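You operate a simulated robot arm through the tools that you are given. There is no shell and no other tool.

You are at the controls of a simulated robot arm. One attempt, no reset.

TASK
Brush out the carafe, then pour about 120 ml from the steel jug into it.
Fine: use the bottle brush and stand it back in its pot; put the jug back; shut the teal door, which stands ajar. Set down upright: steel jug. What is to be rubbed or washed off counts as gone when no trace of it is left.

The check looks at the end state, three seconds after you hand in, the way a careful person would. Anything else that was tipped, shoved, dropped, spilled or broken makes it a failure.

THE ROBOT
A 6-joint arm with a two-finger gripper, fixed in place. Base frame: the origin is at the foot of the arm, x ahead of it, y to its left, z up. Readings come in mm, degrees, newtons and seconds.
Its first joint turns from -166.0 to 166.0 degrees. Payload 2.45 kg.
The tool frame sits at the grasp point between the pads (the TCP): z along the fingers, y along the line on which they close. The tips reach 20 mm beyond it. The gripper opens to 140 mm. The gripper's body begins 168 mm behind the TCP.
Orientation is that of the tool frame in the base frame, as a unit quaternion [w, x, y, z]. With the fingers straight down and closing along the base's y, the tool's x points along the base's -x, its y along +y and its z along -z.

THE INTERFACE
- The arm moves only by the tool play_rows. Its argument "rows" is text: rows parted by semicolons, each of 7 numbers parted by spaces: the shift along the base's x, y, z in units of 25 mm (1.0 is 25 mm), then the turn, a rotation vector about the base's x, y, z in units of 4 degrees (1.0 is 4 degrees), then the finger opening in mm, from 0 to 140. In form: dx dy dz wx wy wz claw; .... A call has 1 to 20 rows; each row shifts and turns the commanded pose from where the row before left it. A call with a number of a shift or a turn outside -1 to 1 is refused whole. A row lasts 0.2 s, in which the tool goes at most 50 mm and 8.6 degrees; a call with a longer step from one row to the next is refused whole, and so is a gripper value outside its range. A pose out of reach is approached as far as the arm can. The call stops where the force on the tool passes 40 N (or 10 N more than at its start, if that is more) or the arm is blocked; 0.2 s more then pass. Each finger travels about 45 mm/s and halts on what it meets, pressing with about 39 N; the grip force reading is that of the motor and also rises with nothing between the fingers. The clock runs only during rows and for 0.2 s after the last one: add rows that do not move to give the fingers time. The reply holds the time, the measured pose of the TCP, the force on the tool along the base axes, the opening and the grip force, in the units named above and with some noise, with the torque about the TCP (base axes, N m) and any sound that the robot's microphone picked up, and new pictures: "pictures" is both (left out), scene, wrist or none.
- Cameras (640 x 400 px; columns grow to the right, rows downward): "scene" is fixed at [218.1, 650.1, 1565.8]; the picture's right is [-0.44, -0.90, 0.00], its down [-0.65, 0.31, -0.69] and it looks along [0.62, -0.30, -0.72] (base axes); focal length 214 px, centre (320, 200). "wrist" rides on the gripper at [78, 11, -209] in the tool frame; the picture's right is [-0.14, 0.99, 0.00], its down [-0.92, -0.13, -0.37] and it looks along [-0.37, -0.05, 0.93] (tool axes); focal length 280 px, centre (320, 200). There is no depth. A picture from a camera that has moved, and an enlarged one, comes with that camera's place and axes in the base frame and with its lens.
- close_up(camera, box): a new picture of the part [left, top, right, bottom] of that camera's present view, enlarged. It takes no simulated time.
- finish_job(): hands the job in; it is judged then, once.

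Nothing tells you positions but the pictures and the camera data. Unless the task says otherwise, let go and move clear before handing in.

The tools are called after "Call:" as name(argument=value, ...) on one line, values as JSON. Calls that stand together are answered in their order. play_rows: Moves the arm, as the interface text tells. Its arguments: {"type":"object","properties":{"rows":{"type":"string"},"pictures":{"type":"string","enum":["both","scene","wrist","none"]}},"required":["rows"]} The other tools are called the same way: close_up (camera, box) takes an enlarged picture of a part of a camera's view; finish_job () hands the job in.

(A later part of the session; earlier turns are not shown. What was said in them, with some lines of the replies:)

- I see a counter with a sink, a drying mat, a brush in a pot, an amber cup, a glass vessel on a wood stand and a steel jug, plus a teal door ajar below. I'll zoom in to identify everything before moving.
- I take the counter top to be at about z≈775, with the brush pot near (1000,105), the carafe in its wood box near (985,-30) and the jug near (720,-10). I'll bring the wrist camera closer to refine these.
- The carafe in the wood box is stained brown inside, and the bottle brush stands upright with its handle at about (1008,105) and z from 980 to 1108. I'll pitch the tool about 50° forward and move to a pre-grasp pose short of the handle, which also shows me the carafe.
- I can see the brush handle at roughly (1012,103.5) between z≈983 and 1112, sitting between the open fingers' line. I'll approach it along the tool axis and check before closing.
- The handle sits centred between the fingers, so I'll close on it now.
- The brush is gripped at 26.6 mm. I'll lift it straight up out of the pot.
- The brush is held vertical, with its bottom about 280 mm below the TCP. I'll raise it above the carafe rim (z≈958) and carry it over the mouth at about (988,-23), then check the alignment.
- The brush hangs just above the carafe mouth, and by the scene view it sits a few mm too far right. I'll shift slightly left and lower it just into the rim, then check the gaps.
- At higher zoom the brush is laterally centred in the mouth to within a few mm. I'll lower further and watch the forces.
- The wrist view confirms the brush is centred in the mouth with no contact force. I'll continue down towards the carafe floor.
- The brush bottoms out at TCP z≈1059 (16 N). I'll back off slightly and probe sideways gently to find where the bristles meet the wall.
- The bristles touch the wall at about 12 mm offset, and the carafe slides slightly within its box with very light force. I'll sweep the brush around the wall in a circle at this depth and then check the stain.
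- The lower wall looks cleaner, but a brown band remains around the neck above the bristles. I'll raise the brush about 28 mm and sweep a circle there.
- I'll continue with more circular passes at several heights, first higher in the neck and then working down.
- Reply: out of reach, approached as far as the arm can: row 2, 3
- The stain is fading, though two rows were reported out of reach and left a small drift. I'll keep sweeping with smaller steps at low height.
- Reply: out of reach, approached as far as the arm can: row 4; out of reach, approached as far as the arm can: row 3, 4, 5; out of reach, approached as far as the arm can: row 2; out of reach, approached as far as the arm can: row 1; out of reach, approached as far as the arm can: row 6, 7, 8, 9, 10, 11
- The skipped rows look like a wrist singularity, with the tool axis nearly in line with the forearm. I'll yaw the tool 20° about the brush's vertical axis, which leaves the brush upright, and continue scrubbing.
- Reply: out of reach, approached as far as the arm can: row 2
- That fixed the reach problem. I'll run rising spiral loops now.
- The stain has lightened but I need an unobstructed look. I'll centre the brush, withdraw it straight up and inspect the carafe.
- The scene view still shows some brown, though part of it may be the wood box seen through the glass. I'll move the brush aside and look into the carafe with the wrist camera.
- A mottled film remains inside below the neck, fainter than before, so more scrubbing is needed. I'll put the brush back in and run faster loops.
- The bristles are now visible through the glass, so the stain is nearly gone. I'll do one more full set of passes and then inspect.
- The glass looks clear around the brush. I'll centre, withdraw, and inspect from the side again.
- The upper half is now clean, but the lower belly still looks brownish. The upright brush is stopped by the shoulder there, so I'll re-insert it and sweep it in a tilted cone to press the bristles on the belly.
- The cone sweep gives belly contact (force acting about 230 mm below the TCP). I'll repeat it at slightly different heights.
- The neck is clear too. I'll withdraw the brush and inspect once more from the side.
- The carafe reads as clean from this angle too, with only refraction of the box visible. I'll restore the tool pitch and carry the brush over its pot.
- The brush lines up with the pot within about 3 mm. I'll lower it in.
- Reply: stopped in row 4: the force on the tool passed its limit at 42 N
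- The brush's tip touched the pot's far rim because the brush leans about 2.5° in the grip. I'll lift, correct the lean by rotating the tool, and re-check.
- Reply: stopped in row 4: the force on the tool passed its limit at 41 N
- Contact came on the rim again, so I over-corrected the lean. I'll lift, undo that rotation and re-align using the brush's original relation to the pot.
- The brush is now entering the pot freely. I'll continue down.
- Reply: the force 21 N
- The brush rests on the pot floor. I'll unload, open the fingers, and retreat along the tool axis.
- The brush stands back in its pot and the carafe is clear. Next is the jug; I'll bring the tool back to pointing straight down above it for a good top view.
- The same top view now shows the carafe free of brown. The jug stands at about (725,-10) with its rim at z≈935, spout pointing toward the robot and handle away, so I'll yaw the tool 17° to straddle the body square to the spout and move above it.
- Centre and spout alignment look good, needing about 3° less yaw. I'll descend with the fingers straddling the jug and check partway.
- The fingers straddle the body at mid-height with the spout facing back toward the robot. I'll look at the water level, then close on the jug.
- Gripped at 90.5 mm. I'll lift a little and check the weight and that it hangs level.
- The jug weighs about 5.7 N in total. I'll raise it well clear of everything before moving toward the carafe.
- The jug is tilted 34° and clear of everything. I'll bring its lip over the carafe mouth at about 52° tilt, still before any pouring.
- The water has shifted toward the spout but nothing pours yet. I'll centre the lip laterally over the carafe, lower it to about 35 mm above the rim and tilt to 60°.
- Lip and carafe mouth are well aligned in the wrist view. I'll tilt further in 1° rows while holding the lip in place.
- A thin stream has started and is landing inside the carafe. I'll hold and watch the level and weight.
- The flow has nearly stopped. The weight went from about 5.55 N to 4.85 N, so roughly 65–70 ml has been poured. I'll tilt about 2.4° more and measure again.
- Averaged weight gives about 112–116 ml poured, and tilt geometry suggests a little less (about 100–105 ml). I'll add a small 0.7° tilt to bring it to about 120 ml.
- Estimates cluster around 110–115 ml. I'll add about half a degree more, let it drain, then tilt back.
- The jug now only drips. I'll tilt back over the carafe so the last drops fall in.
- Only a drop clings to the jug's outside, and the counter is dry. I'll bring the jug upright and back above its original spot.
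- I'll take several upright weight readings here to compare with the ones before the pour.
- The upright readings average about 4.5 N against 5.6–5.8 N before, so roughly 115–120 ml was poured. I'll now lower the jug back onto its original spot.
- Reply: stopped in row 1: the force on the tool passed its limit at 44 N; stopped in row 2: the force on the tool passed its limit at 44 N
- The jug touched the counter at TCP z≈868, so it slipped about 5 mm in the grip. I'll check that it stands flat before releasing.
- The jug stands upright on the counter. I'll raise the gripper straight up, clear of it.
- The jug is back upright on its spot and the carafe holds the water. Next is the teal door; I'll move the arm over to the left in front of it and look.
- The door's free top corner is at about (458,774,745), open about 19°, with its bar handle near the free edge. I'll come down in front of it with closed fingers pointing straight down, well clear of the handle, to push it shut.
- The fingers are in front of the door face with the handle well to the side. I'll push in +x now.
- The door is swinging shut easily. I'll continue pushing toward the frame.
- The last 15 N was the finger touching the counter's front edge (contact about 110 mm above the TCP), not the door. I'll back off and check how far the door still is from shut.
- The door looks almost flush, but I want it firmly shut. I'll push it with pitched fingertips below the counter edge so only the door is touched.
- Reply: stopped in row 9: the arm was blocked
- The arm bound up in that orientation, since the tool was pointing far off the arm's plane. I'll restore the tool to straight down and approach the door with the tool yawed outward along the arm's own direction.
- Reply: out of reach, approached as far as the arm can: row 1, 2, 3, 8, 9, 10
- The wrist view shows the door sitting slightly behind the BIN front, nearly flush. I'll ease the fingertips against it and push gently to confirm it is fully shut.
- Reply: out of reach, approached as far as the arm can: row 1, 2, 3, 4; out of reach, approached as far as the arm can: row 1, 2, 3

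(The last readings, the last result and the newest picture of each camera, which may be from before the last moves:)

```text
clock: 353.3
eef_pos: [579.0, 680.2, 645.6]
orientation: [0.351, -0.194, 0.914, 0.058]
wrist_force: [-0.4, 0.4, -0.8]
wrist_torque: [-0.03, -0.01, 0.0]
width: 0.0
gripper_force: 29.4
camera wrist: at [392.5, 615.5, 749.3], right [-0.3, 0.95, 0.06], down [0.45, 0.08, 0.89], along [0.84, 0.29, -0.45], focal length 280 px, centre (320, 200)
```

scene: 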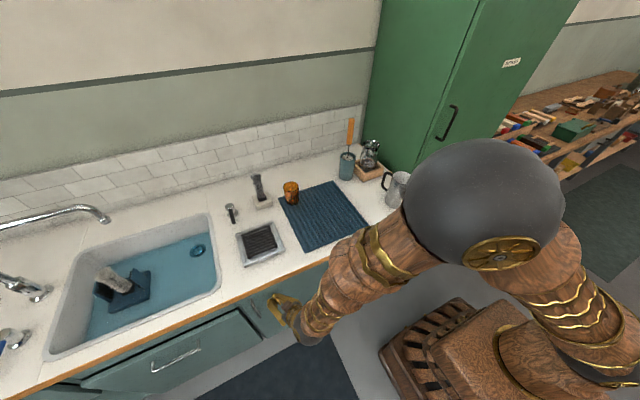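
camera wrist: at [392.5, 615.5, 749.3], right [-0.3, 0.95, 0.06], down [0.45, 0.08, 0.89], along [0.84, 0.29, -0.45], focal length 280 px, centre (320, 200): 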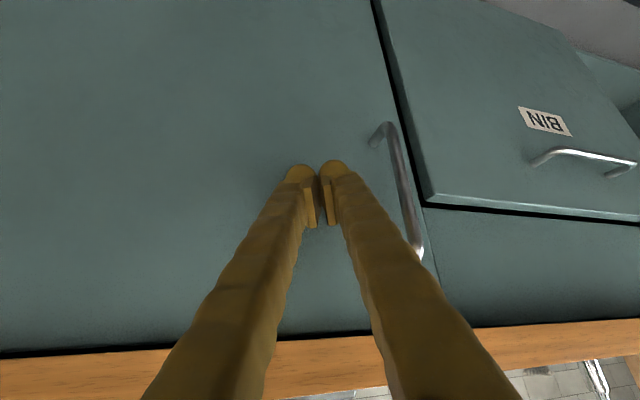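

Call:
play_rows(rows="0.1 0 0 0 0 0 0; 0.1 0 0 0 0 0 0; 0 0 0 0 0 0 0", pictures="none")

Call:
play_rows(rows="0.1 0 0 0 0 0 0; 0.1 0 0 0 0 0 0; 0 0 0 0 0 0 0", pictures="none")

Call:
play_rows(rows="0.1 0 0 0 0 0 0; 0.1 0 0 0 0 0 0; 0 0 0 0 0 0 0", pictures="both")

```text
clock: 354.1
eef_pos: [582.7, 681.6, 644.7]
orientation: [0.351, -0.195, 0.914, 0.059]
wrist_force: [-0.4, -0.2, -0.1]
wrist_torque: [-0.03, 0.03, 0.01]
width: 0.4
gripper_force: 29.6
```

```text
clock: 354.8
eef_pos: [585.7, 680.1, 644.1]
orientation: [0.349, -0.195, 0.915, 0.058]
wrist_force: [-21.9, -3.4, 8.3]
wrist_torque: [-0.04, -0.19, -0.16]
width: 0.2
gripper_force: 29.5
stopped in row 3: the force on the tool passed its limit at 45 N (the readings are from after the stop); the commanded pose is now the measured one
```

```text
clock: 355.1
eef_pos: [586.0, 681.3, 643.7]
orientation: [0.348, -0.196, 0.915, 0.058]
wrist_force: [-22.7, -3.5, 7.9]
wrist_torque: [-0.07, -0.22, -0.14]
width: 0.1
gripper_force: 29.3
stopped in row 1: the force on the tool passed its limit at 47 N (the readings are from after the stop); the commanded pose is now the measured one
camera wrist: at [400.1, 616.1, 749.4], right [-0.3, 0.95, 0.06], down [0.45, 0.09, 0.89], along [0.84, 0.29, -0.46], focal length 280 px, centre (320, 200)
```

scene: 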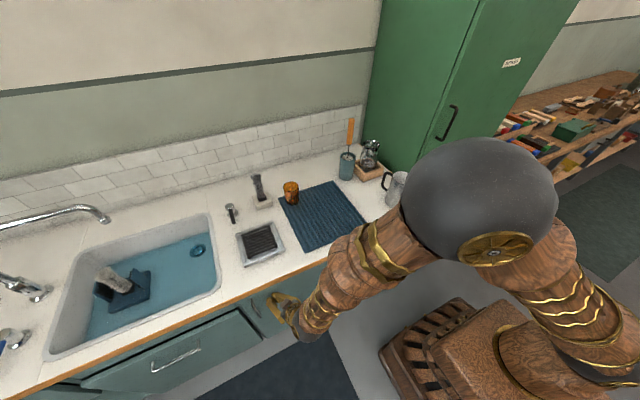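
wrist: 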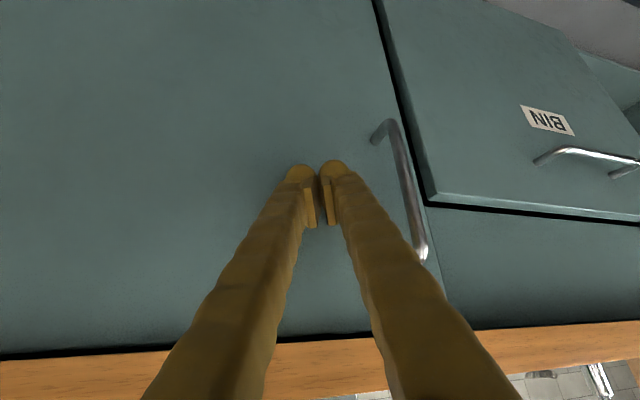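

The door is now hard against its stop (over 40 N at fingertip height), so it is shut. I'll back away and check that it stays shut.

Call:
play_rows(rows="-0.3 0 0 0 0 0 0; -0.6 0 0 0 0 0 0; -0.8 0 0 0 0 0 0; -0.8 0 0 0 0 0 0; -0.8 0 0 0 0 0 0; -0.8 0 0 0 0 0 0; 0 0 0 0 0 0 0", pictures="wrist")

Call:
close_up(camera="wrist", box=[280, 20, 520, 260])

```text
clock: 356.7
eef_pos: [483.9, 681.1, 645.1]
orientation: [0.349, -0.195, 0.915, 0.057]
wrist_force: [0.2, -0.6, -0.2]
wrist_torque: [-0.01, 0.01, -0.01]
width: 0.0
gripper_force: 29.3
camera wrist: at [298.2, 615.8, 750.0], right [-0.3, 0.95, 0.06], down [0.45, 0.09, 0.89], along [0.84, 0.29, -0.46], focal length 280 px, centre (320, 200)
```

wrist: 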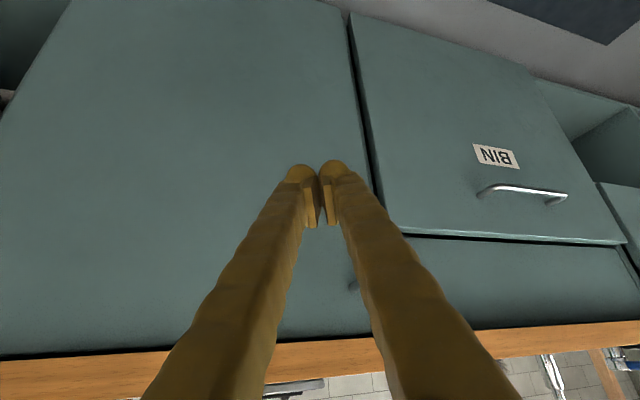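

```text
1.67 times, centred on (400, 140) of wrist
camera zoom: at [298.2, 615.8, 750.0], right [-0.3, 0.95, 0.06], down [0.45, 0.09, 0.89], along [0.84, 0.29, -0.46], focal length 467 px, centre (187, 300)
```

zoom: 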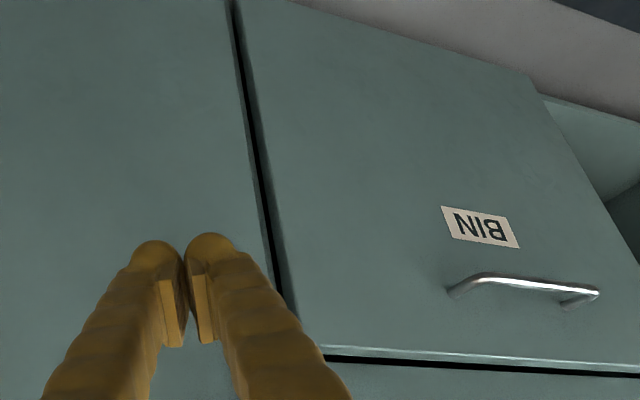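

Call:
play_rows(rows="-0.3 -0.3 0.6 0 0 0 0; -0.2 -0.3 0.8 -0.2 0.457 0 0; 0 -0.4 0.9 -0.3 0.68 0 0; 0 -0.4 0.9 -0.3 0.68 0 0; 0 -0.4 0.9 -0.3 0.68 0 0; 0 -0.4 0.9 -0.3 0.68 0 0; 0 -0.4 0.9 -0.3 0.68 0 0; 0 -0.4 0.9 -0.3 0.68 0 0; 0 -0.4 0.9 -0.3 0.68 0 0; 0 -0.4 0.9 -0.3 0.68 0 0; 0 -0.4 0.9 -0.3 0.68 0 0; 0 -0.4 0.9 -0.3 0.68 0 0; 0 -0.4 0.9 -0.3 0.68 0 0; 0 -0.4 0.9 -0.3 0.68 0 0; 0 -0.4 0.9 -0.2 0.457 0 0; 0 -0.4 0.9 0 0 0 0; 0 -0.4 0.9 0 0 0 0; 0 -0.4 0.9 0 0 0 0; 0 0 0 0 0 0 0", pictures="both")

Call:
close_up(camera="scene", box=[200, 220, 440, 390])

Call:
close_up(camera="scene", box=[320, 100, 440, 220])

```text
clock: 360.7
eef_pos: [471.3, 505.5, 1039.6]
orientation: [0.016, -0.213, 0.977, -0.011]
wrist_force: [-0.3, 0.2, 0.2]
wrist_torque: [0.01, 0.03, -0.02]
width: 0.0
gripper_force: 29.4
camera wrist: at [389.7, 485.2, 1246.4], right [-0.29, 0.96, -0.02], down [0.88, 0.27, 0.4], along [0.39, 0.09, -0.92], focal length 280 px, centre (320, 200)
```

scene: 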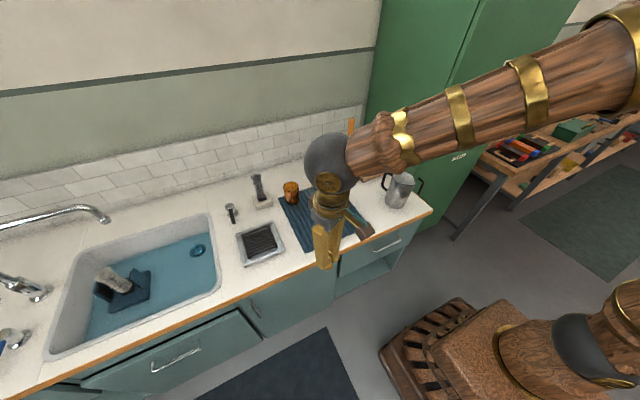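
wrist: 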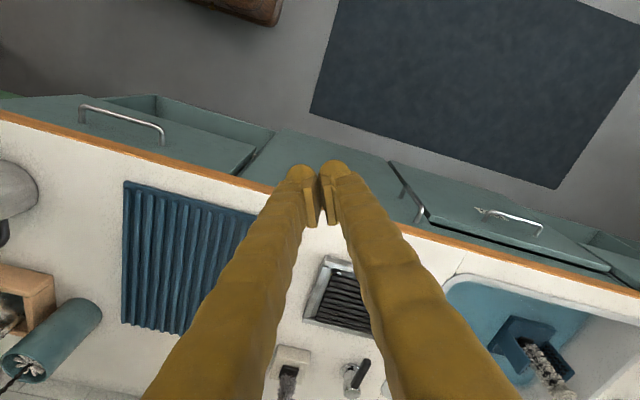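

```text
2.35 times, centred on (320, 305) of scene
camera zoom: at [218.1, 650.1, 1565.8], right [-0.44, -0.9, 0.0], down [-0.65, 0.31, -0.69], along [0.62, -0.3, -0.72], focal length 505 px, centre (320, -47)
```

zoom: 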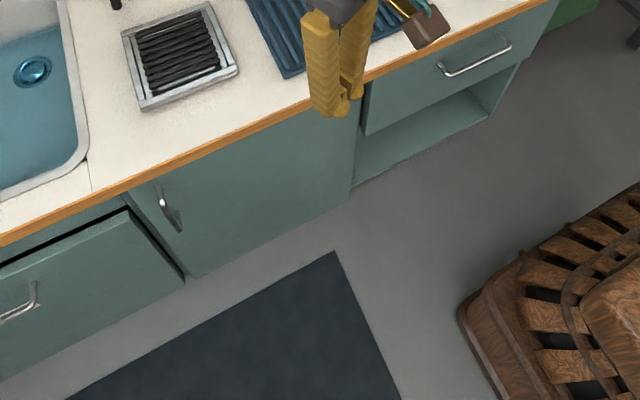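

```text
3.33 times, centred on (380, 160) of scene
camera zoom: at [218.1, 650.1, 1565.8], right [-0.44, -0.9, 0.0], down [-0.65, 0.31, -0.69], along [0.62, -0.3, -0.72], focal length 715 px, centre (120, 333)
```

zoom: 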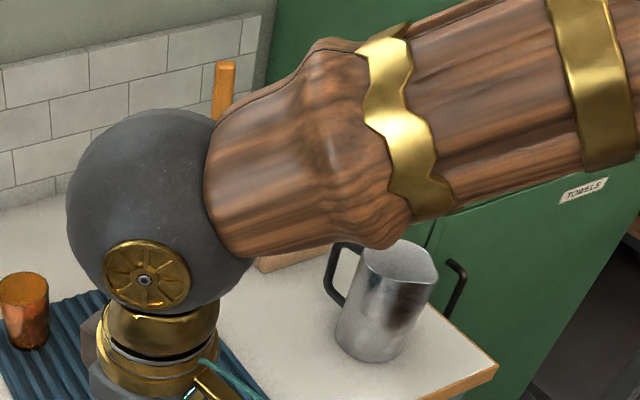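

The door is shut and stays shut. For a final check I'll move the camera over the carafe to look at the water and cleanliness once more.

Call:
play_rows(rows="0.8 -0.95 0.4 0 0 -0.31 0; 0.8 -0.95 0.4 0 0 -0.31 0; 0.8 -0.95 0.4 0 0 -0.31 0; 0.8 -0.95 0.4 0 0 -0.31 0; 0.8 -0.95 0.4 0 0 -0.31 0; 0.8 -0.95 0.4 0 0 -0.31 0; 0.8 -0.95 0.4 0 0 -0.31 0; 0.8 -0.95 0.4 0 0 -0.31 0; 0.8 -0.95 0.4 0 0 -0.31 0; 0.8 -0.95 0.4 0 0 -0.31 0; 0.8 -0.95 0.4 0 0 -0.31 0; 0.8 -0.95 0.4 0 0 -0.31 0; 0.8 -0.95 0.2 0 0 -0.31 0; 0.8 -0.95 0 0 0 -0.31 0; 0.8 -0.95 0 0 0 -0.31 0; 0.8 -0.95 0 0 0 -0.31 0; 0.8 -0.95 0 0 0 -0.31 0; 0.8 -0.95 0 0 0 -0.31 0; 0.8 -0.95 0 0 0 -0.31 0; 0.8 -0.95 0 0 0 -0.31 0", pictures="none")

Call:
play_rows(rows="0.7 -0.8 0 0 0 0 0; 0.5 -0.4 0 0 0.2 0 0; 0 0 0 0 0.25 0 0; 0 0 0 0 0 0 0; 0 0 0 0 0 0 0", pictures="both")

Call:
close_up(camera="wrist", box=[180, 100, 380, 300])

Call:
close_up(camera="scene", box=[330, 110, 440, 220])

```text
clock: 364.9
eef_pos: [872.2, 29.8, 1163.4]
orientation: [0.014, 0.001, 1.0, -0.014]
wrist_force: [0.0, -0.4, -0.1]
wrist_torque: [0.03, -0.06, -0.04]
width: 0.0
gripper_force: 29.4
```

```text
clock: 366.1
eef_pos: [901.3, 0.0, 1164.2]
orientation: [-0.002, 0.001, 1.0, -0.014]
wrist_force: [0.2, -0.3, -0.1]
wrist_torque: [-0.02, -0.01, 0.01]
width: 0.0
gripper_force: 30.0
camera wrist: at [824.9, 17.3, 1374.0], right [0.14, 0.99, -0.03], down [0.92, -0.12, 0.37], along [0.36, -0.08, -0.93], focal length 280 px, centre (320, 200)
```

scene: 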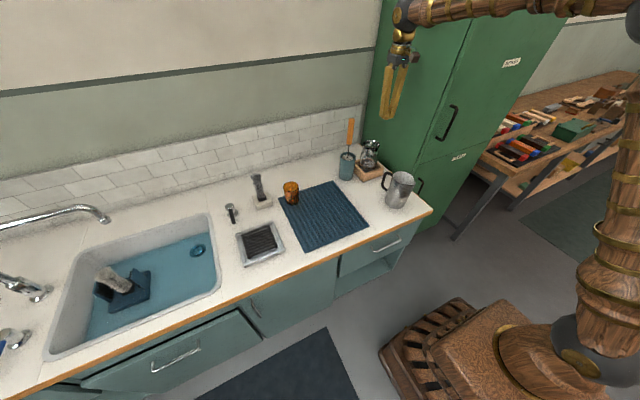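
wrist: 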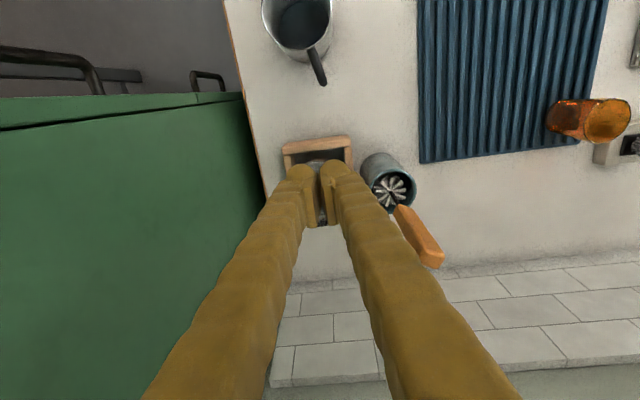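

```text
2.00 times, centred on (280, 200) of wrist
camera zoom: at [824.9, 17.3, 1374.0], right [0.14, 0.99, -0.03], down [0.92, -0.12, 0.37], along [0.36, -0.08, -0.93], focal length 561 px, centre (400, 200)
```

zoom: 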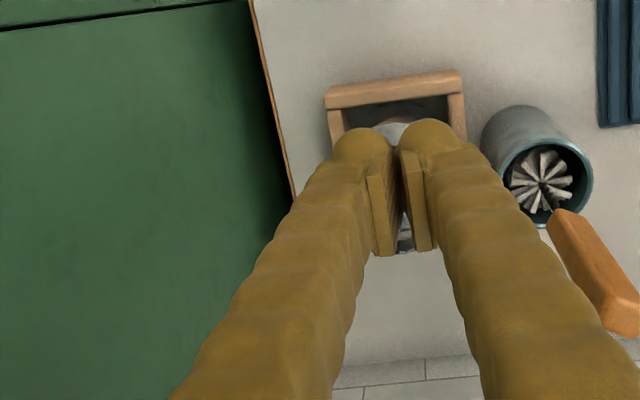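

```text
3.64 times, centred on (385, 165) of scene
camera zoom: at [218.1, 650.1, 1565.8], right [-0.44, -0.9, 0.0], down [-0.65, 0.31, -0.69], along [0.62, -0.3, -0.72], focal length 780 px, centre (84, 327)
```

zoom: 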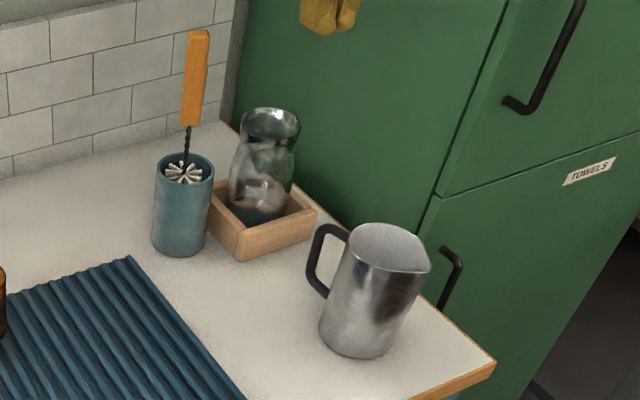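

Call:
play_rows(rows="0 0 0 0 0 0 60; 0 0 0 0 0 0 120; 0 0 0 0 0 0 140; 0 0 0 0 0 0 140; 0 0 0 0 0 0 140; 0 0 0 0 0 0 140; 0 0 0 0 0 0 140; 0 0 0 0 0 0 140; 0 0 0 0 0 0 140", pictures="wrist")

Call:
close_up(camera="wrist", box=[260, 120, 380, 240])

Call:
close_up(camera="wrist", box=[275, 130, 365, 230])

```text
clock: 368.1
eef_pos: [900.8, 0.2, 1165.6]
orientation: [-0.001, 0.0, 1.0, -0.014]
wrist_force: [-0.1, -1.0, -0.1]
wrist_torque: [0.03, 0.03, -0.02]
width: 140.0
gripper_force: 0.2
camera wrist: at [824.9, 17.3, 1373.9], right [0.14, 0.99, -0.03], down [0.92, -0.12, 0.37], along [0.36, -0.08, -0.93], focal length 280 px, centre (320, 200)
```

wrist: 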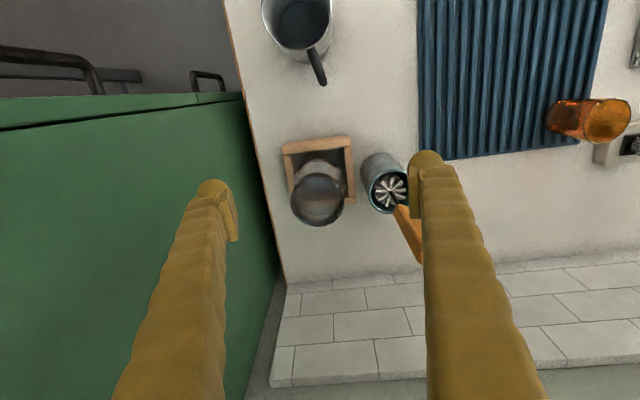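

```text
3.33 times, centred on (320, 180) of wrist
camera zoom: at [824.9, 17.3, 1373.9], right [0.14, 0.99, -0.03], down [0.92, -0.12, 0.37], along [0.36, -0.08, -0.93], focal length 935 px, centre (320, 267)
```

zoom: 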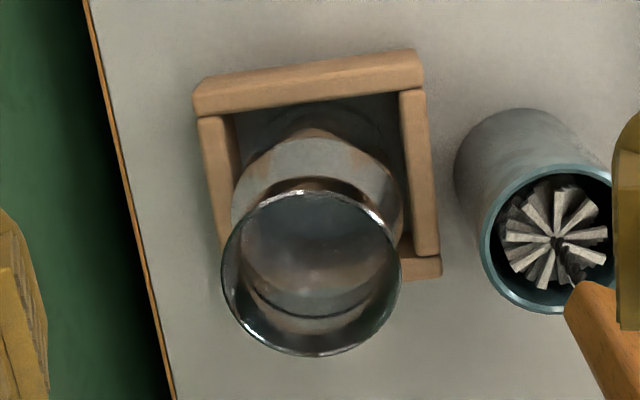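

```text
4.00 times, centred on (320, 180) of wrist
camera zoom: at [824.9, 17.3, 1373.9], right [0.14, 0.99, -0.03], down [0.92, -0.12, 0.37], along [0.36, -0.08, -0.93], focal length 1122 px, centre (320, 280)
```

zoom: 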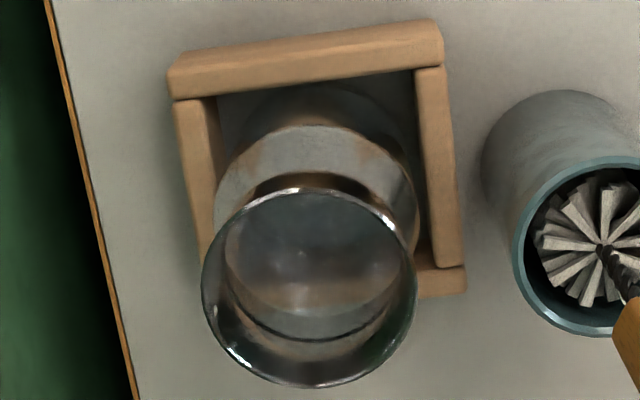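

Call:
close_up(camera="scene", box=[358, 142, 384, 182])

Call:
close_up(camera="scene", box=[362, 155, 382, 180])

```text
10.00 times, centred on (371, 162) of scene
camera zoom: at [218.1, 650.1, 1565.8], right [-0.44, -0.9, 0.0], down [-0.65, 0.31, -0.69], along [0.62, -0.3, -0.72], focal length 2145 px, centre (-190, 580)
```

zoom: 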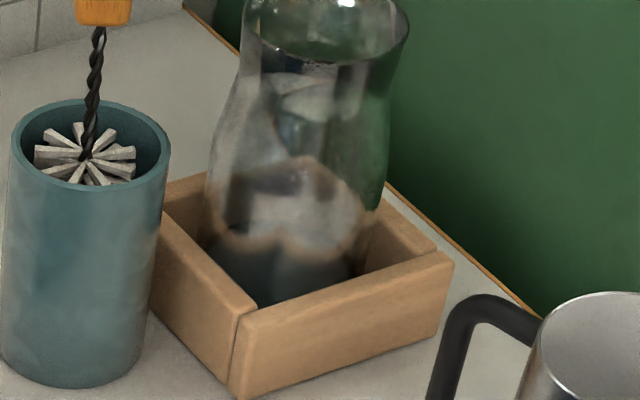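

```text
16.00 times, centred on (372, 168) of scene
camera zoom: at [218.1, 650.1, 1565.8], right [-0.44, -0.9, 0.0], down [-0.65, 0.31, -0.69], along [0.62, -0.3, -0.72], focal length 3432 px, centre (-512, 720)
```

zoom: 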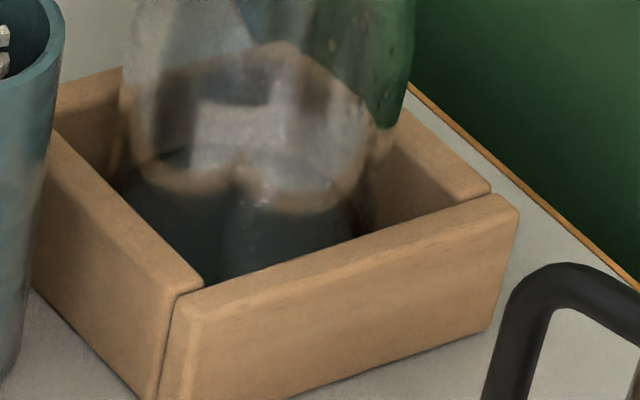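

Everything reads clean. For another volume check I'll return to the same viewpoint I used before the pour and compare the water level inside the jug.

Call:
play_rows(rows="-0.947 0 0.339 0 0 0 140; -0.947 0 0.339 0 0 0 140; -0.947 0 0.339 0 0 0 140; -0.947 0 0.339 0 0 0 140; -0.947 0 0.339 0 0 0 140; -0.947 0 0.339 0 0 0 140; -0.947 0 0.339 0 0 0 140; -0.947 0 0.339 0 0 0 140; -0.947 0 0.339 0 0 0 140; -0.947 0 0.339 0 0 0 140; -0.947 0 0.339 0 0 0 140; 0 0 0 0 0 0 140; 0 0 0 0 0 0 140", pictures="both")

Call:
close_up(camera="wrist", box=[270, 120, 370, 220])

Call:
close_up(camera="wrist", box=[290, 215, 440, 365])

```text
clock: 370.9
eef_pos: [640.2, 0.2, 1256.5]
orientation: [-0.002, 0.001, 1.0, -0.014]
wrist_force: [-0.4, -0.5, -0.4]
wrist_torque: [-0.02, -0.02, 0.0]
width: 140.3
gripper_force: 0.0
camera wrist: at [563.6, 16.8, 1466.0], right [0.14, 0.99, -0.03], down [0.92, -0.12, 0.37], along [0.36, -0.08, -0.93], focal length 280 px, centre (320, 200)
```

scene: 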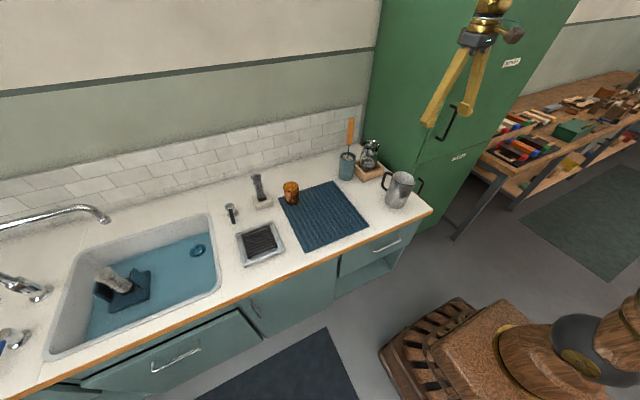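
wrist: 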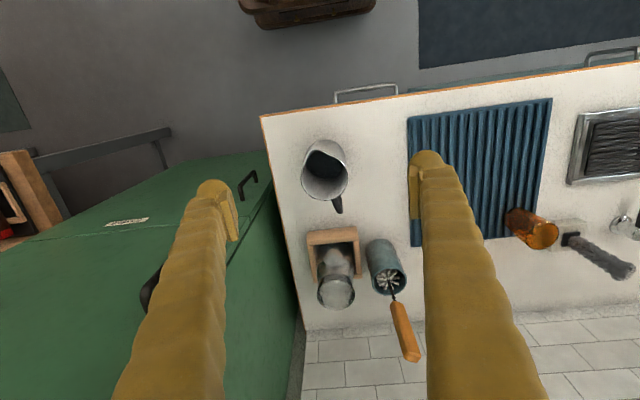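

```text
4.00 times, centred on (320, 170) of wrist
camera zoom: at [563.6, 16.8, 1466.0], right [0.14, 0.99, -0.03], down [0.92, -0.12, 0.37], along [0.36, -0.08, -0.93], focal length 1122 px, centre (320, 320)
```

zoom: 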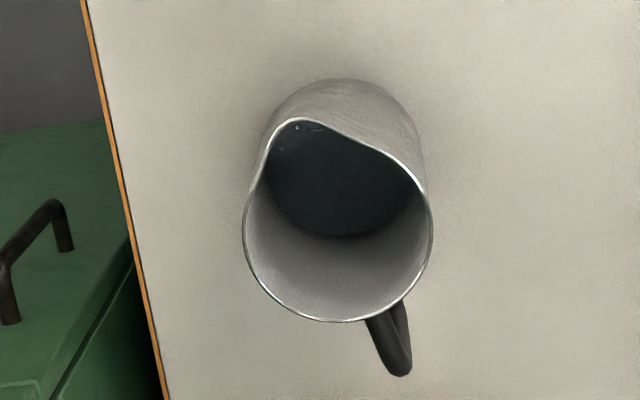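

```text
2.67 times, centred on (365, 290) of wrist
camera zoom: at [563.6, 16.8, 1466.0], right [0.14, 0.99, -0.03], down [0.92, -0.12, 0.37], along [0.36, -0.08, -0.93], focal length 748 px, centre (200, -40)
```

zoom: 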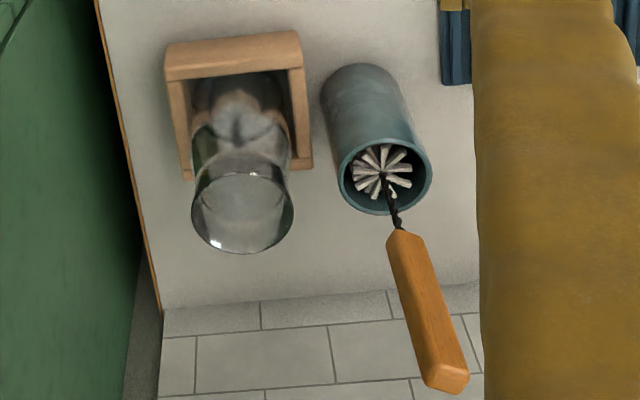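

Call:
close_up(camera="scene", box=[330, 120, 440, 220])

Call:
close_up(camera="scene", box=[200, 220, 440, 390])

Call:
close_up(camera="wrist", box=[240, 90, 460, 340])

Call:
close_up(camera="scene", box=[0, 150, 360, 370])

```text
4.00 times, centred on (385, 170) of scene
camera zoom: at [218.1, 650.1, 1565.8], right [-0.44, -0.9, 0.0], down [-0.65, 0.31, -0.69], along [0.62, -0.3, -0.72], focal length 858 px, centre (60, 320)
```

zoom: 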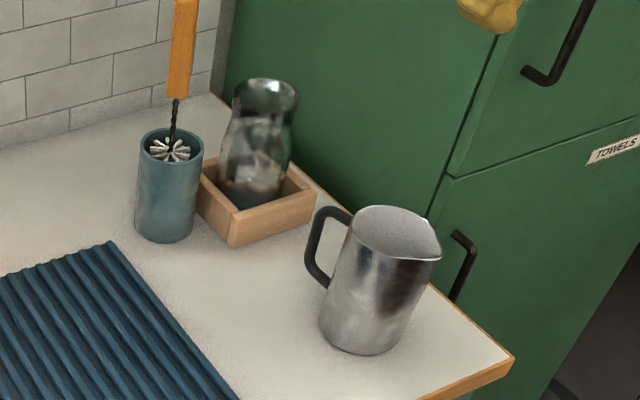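

```text
2.35 times, centred on (320, 305) of scene
camera zoom: at [218.1, 650.1, 1565.8], right [-0.44, -0.9, 0.0], down [-0.65, 0.31, -0.69], along [0.62, -0.3, -0.72], focal length 505 px, centre (320, -47)
```

zoom: 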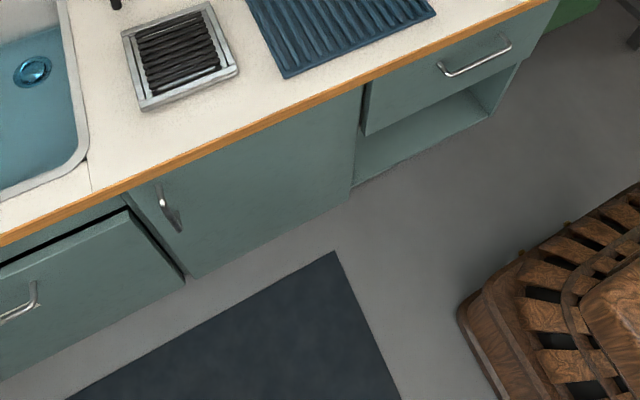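

```text
1.60 times, centred on (350, 215) of wrist
camera zoom: at [563.6, 16.8, 1466.0], right [0.14, 0.99, -0.03], down [0.92, -0.12, 0.37], along [0.36, -0.08, -0.93], focal length 449 px, centre (272, 176)
```

zoom: 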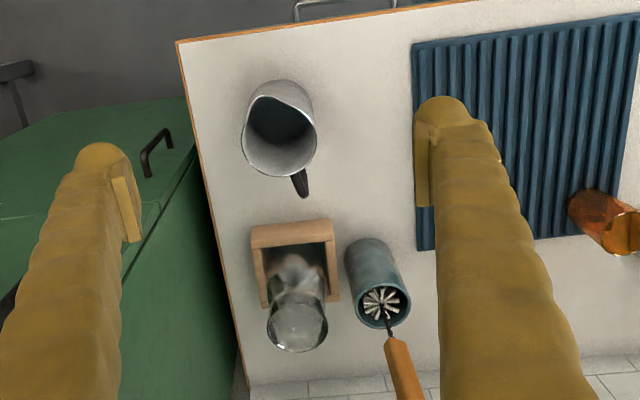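

```text
1.78 times, centred on (180, 260) of scene
camera zoom: at [218.1, 650.1, 1565.8], right [-0.44, -0.9, 0.0], down [-0.65, 0.31, -0.69], along [0.62, -0.3, -0.72], focal length 381 px, centre (569, 93)
```

zoom: 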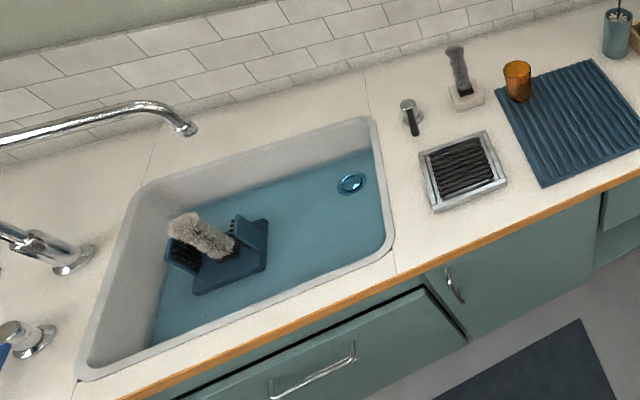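

The final views show:
- The carafe is clear and holds water; by weight and tilt I put it at about 110–120 ml.
- The brush stands in its pot.
- The jug is upright on its spot.
- The teal door is shut.
- The counter is dry, and the gripper is open and clear.

I'm handing the job in.

Call:
finish_job()

```text
The job is handed in.
```

I brushed out the carafe, poured the water and handed the job in; the pour is the one part I could only estimate. I put it at about 110–120 ml, going by the drop in the jug's weight (roughly 1.1 N, about ±15 ml) and how far I tilted it.

- **Carafe:** I brushed it until no brown showed from any view I took. It is still in its wooden box, possibly a few millimetres from where it stood.
- **Bottle brush:** It is standing back in its pot. Its tip hit the pot's rim twice on the way in, at about 40 N each time. The pot still looked in place after both hits.
- **Steel jug:** It is upright, within a few millimetres of its original spot. A drop of water was on its outside after the pour, but I saw no water on the counter.
- **Teal door:** I pushed it until it met its stop, and it stayed shut when I backed away. One finger pressed lightly on the counter's front edge during the push and did no visible harm. The BIN front beside the door sticks out slightly; it looked that way from the start, and I left it alone.

The gripper is open and clear of everything.
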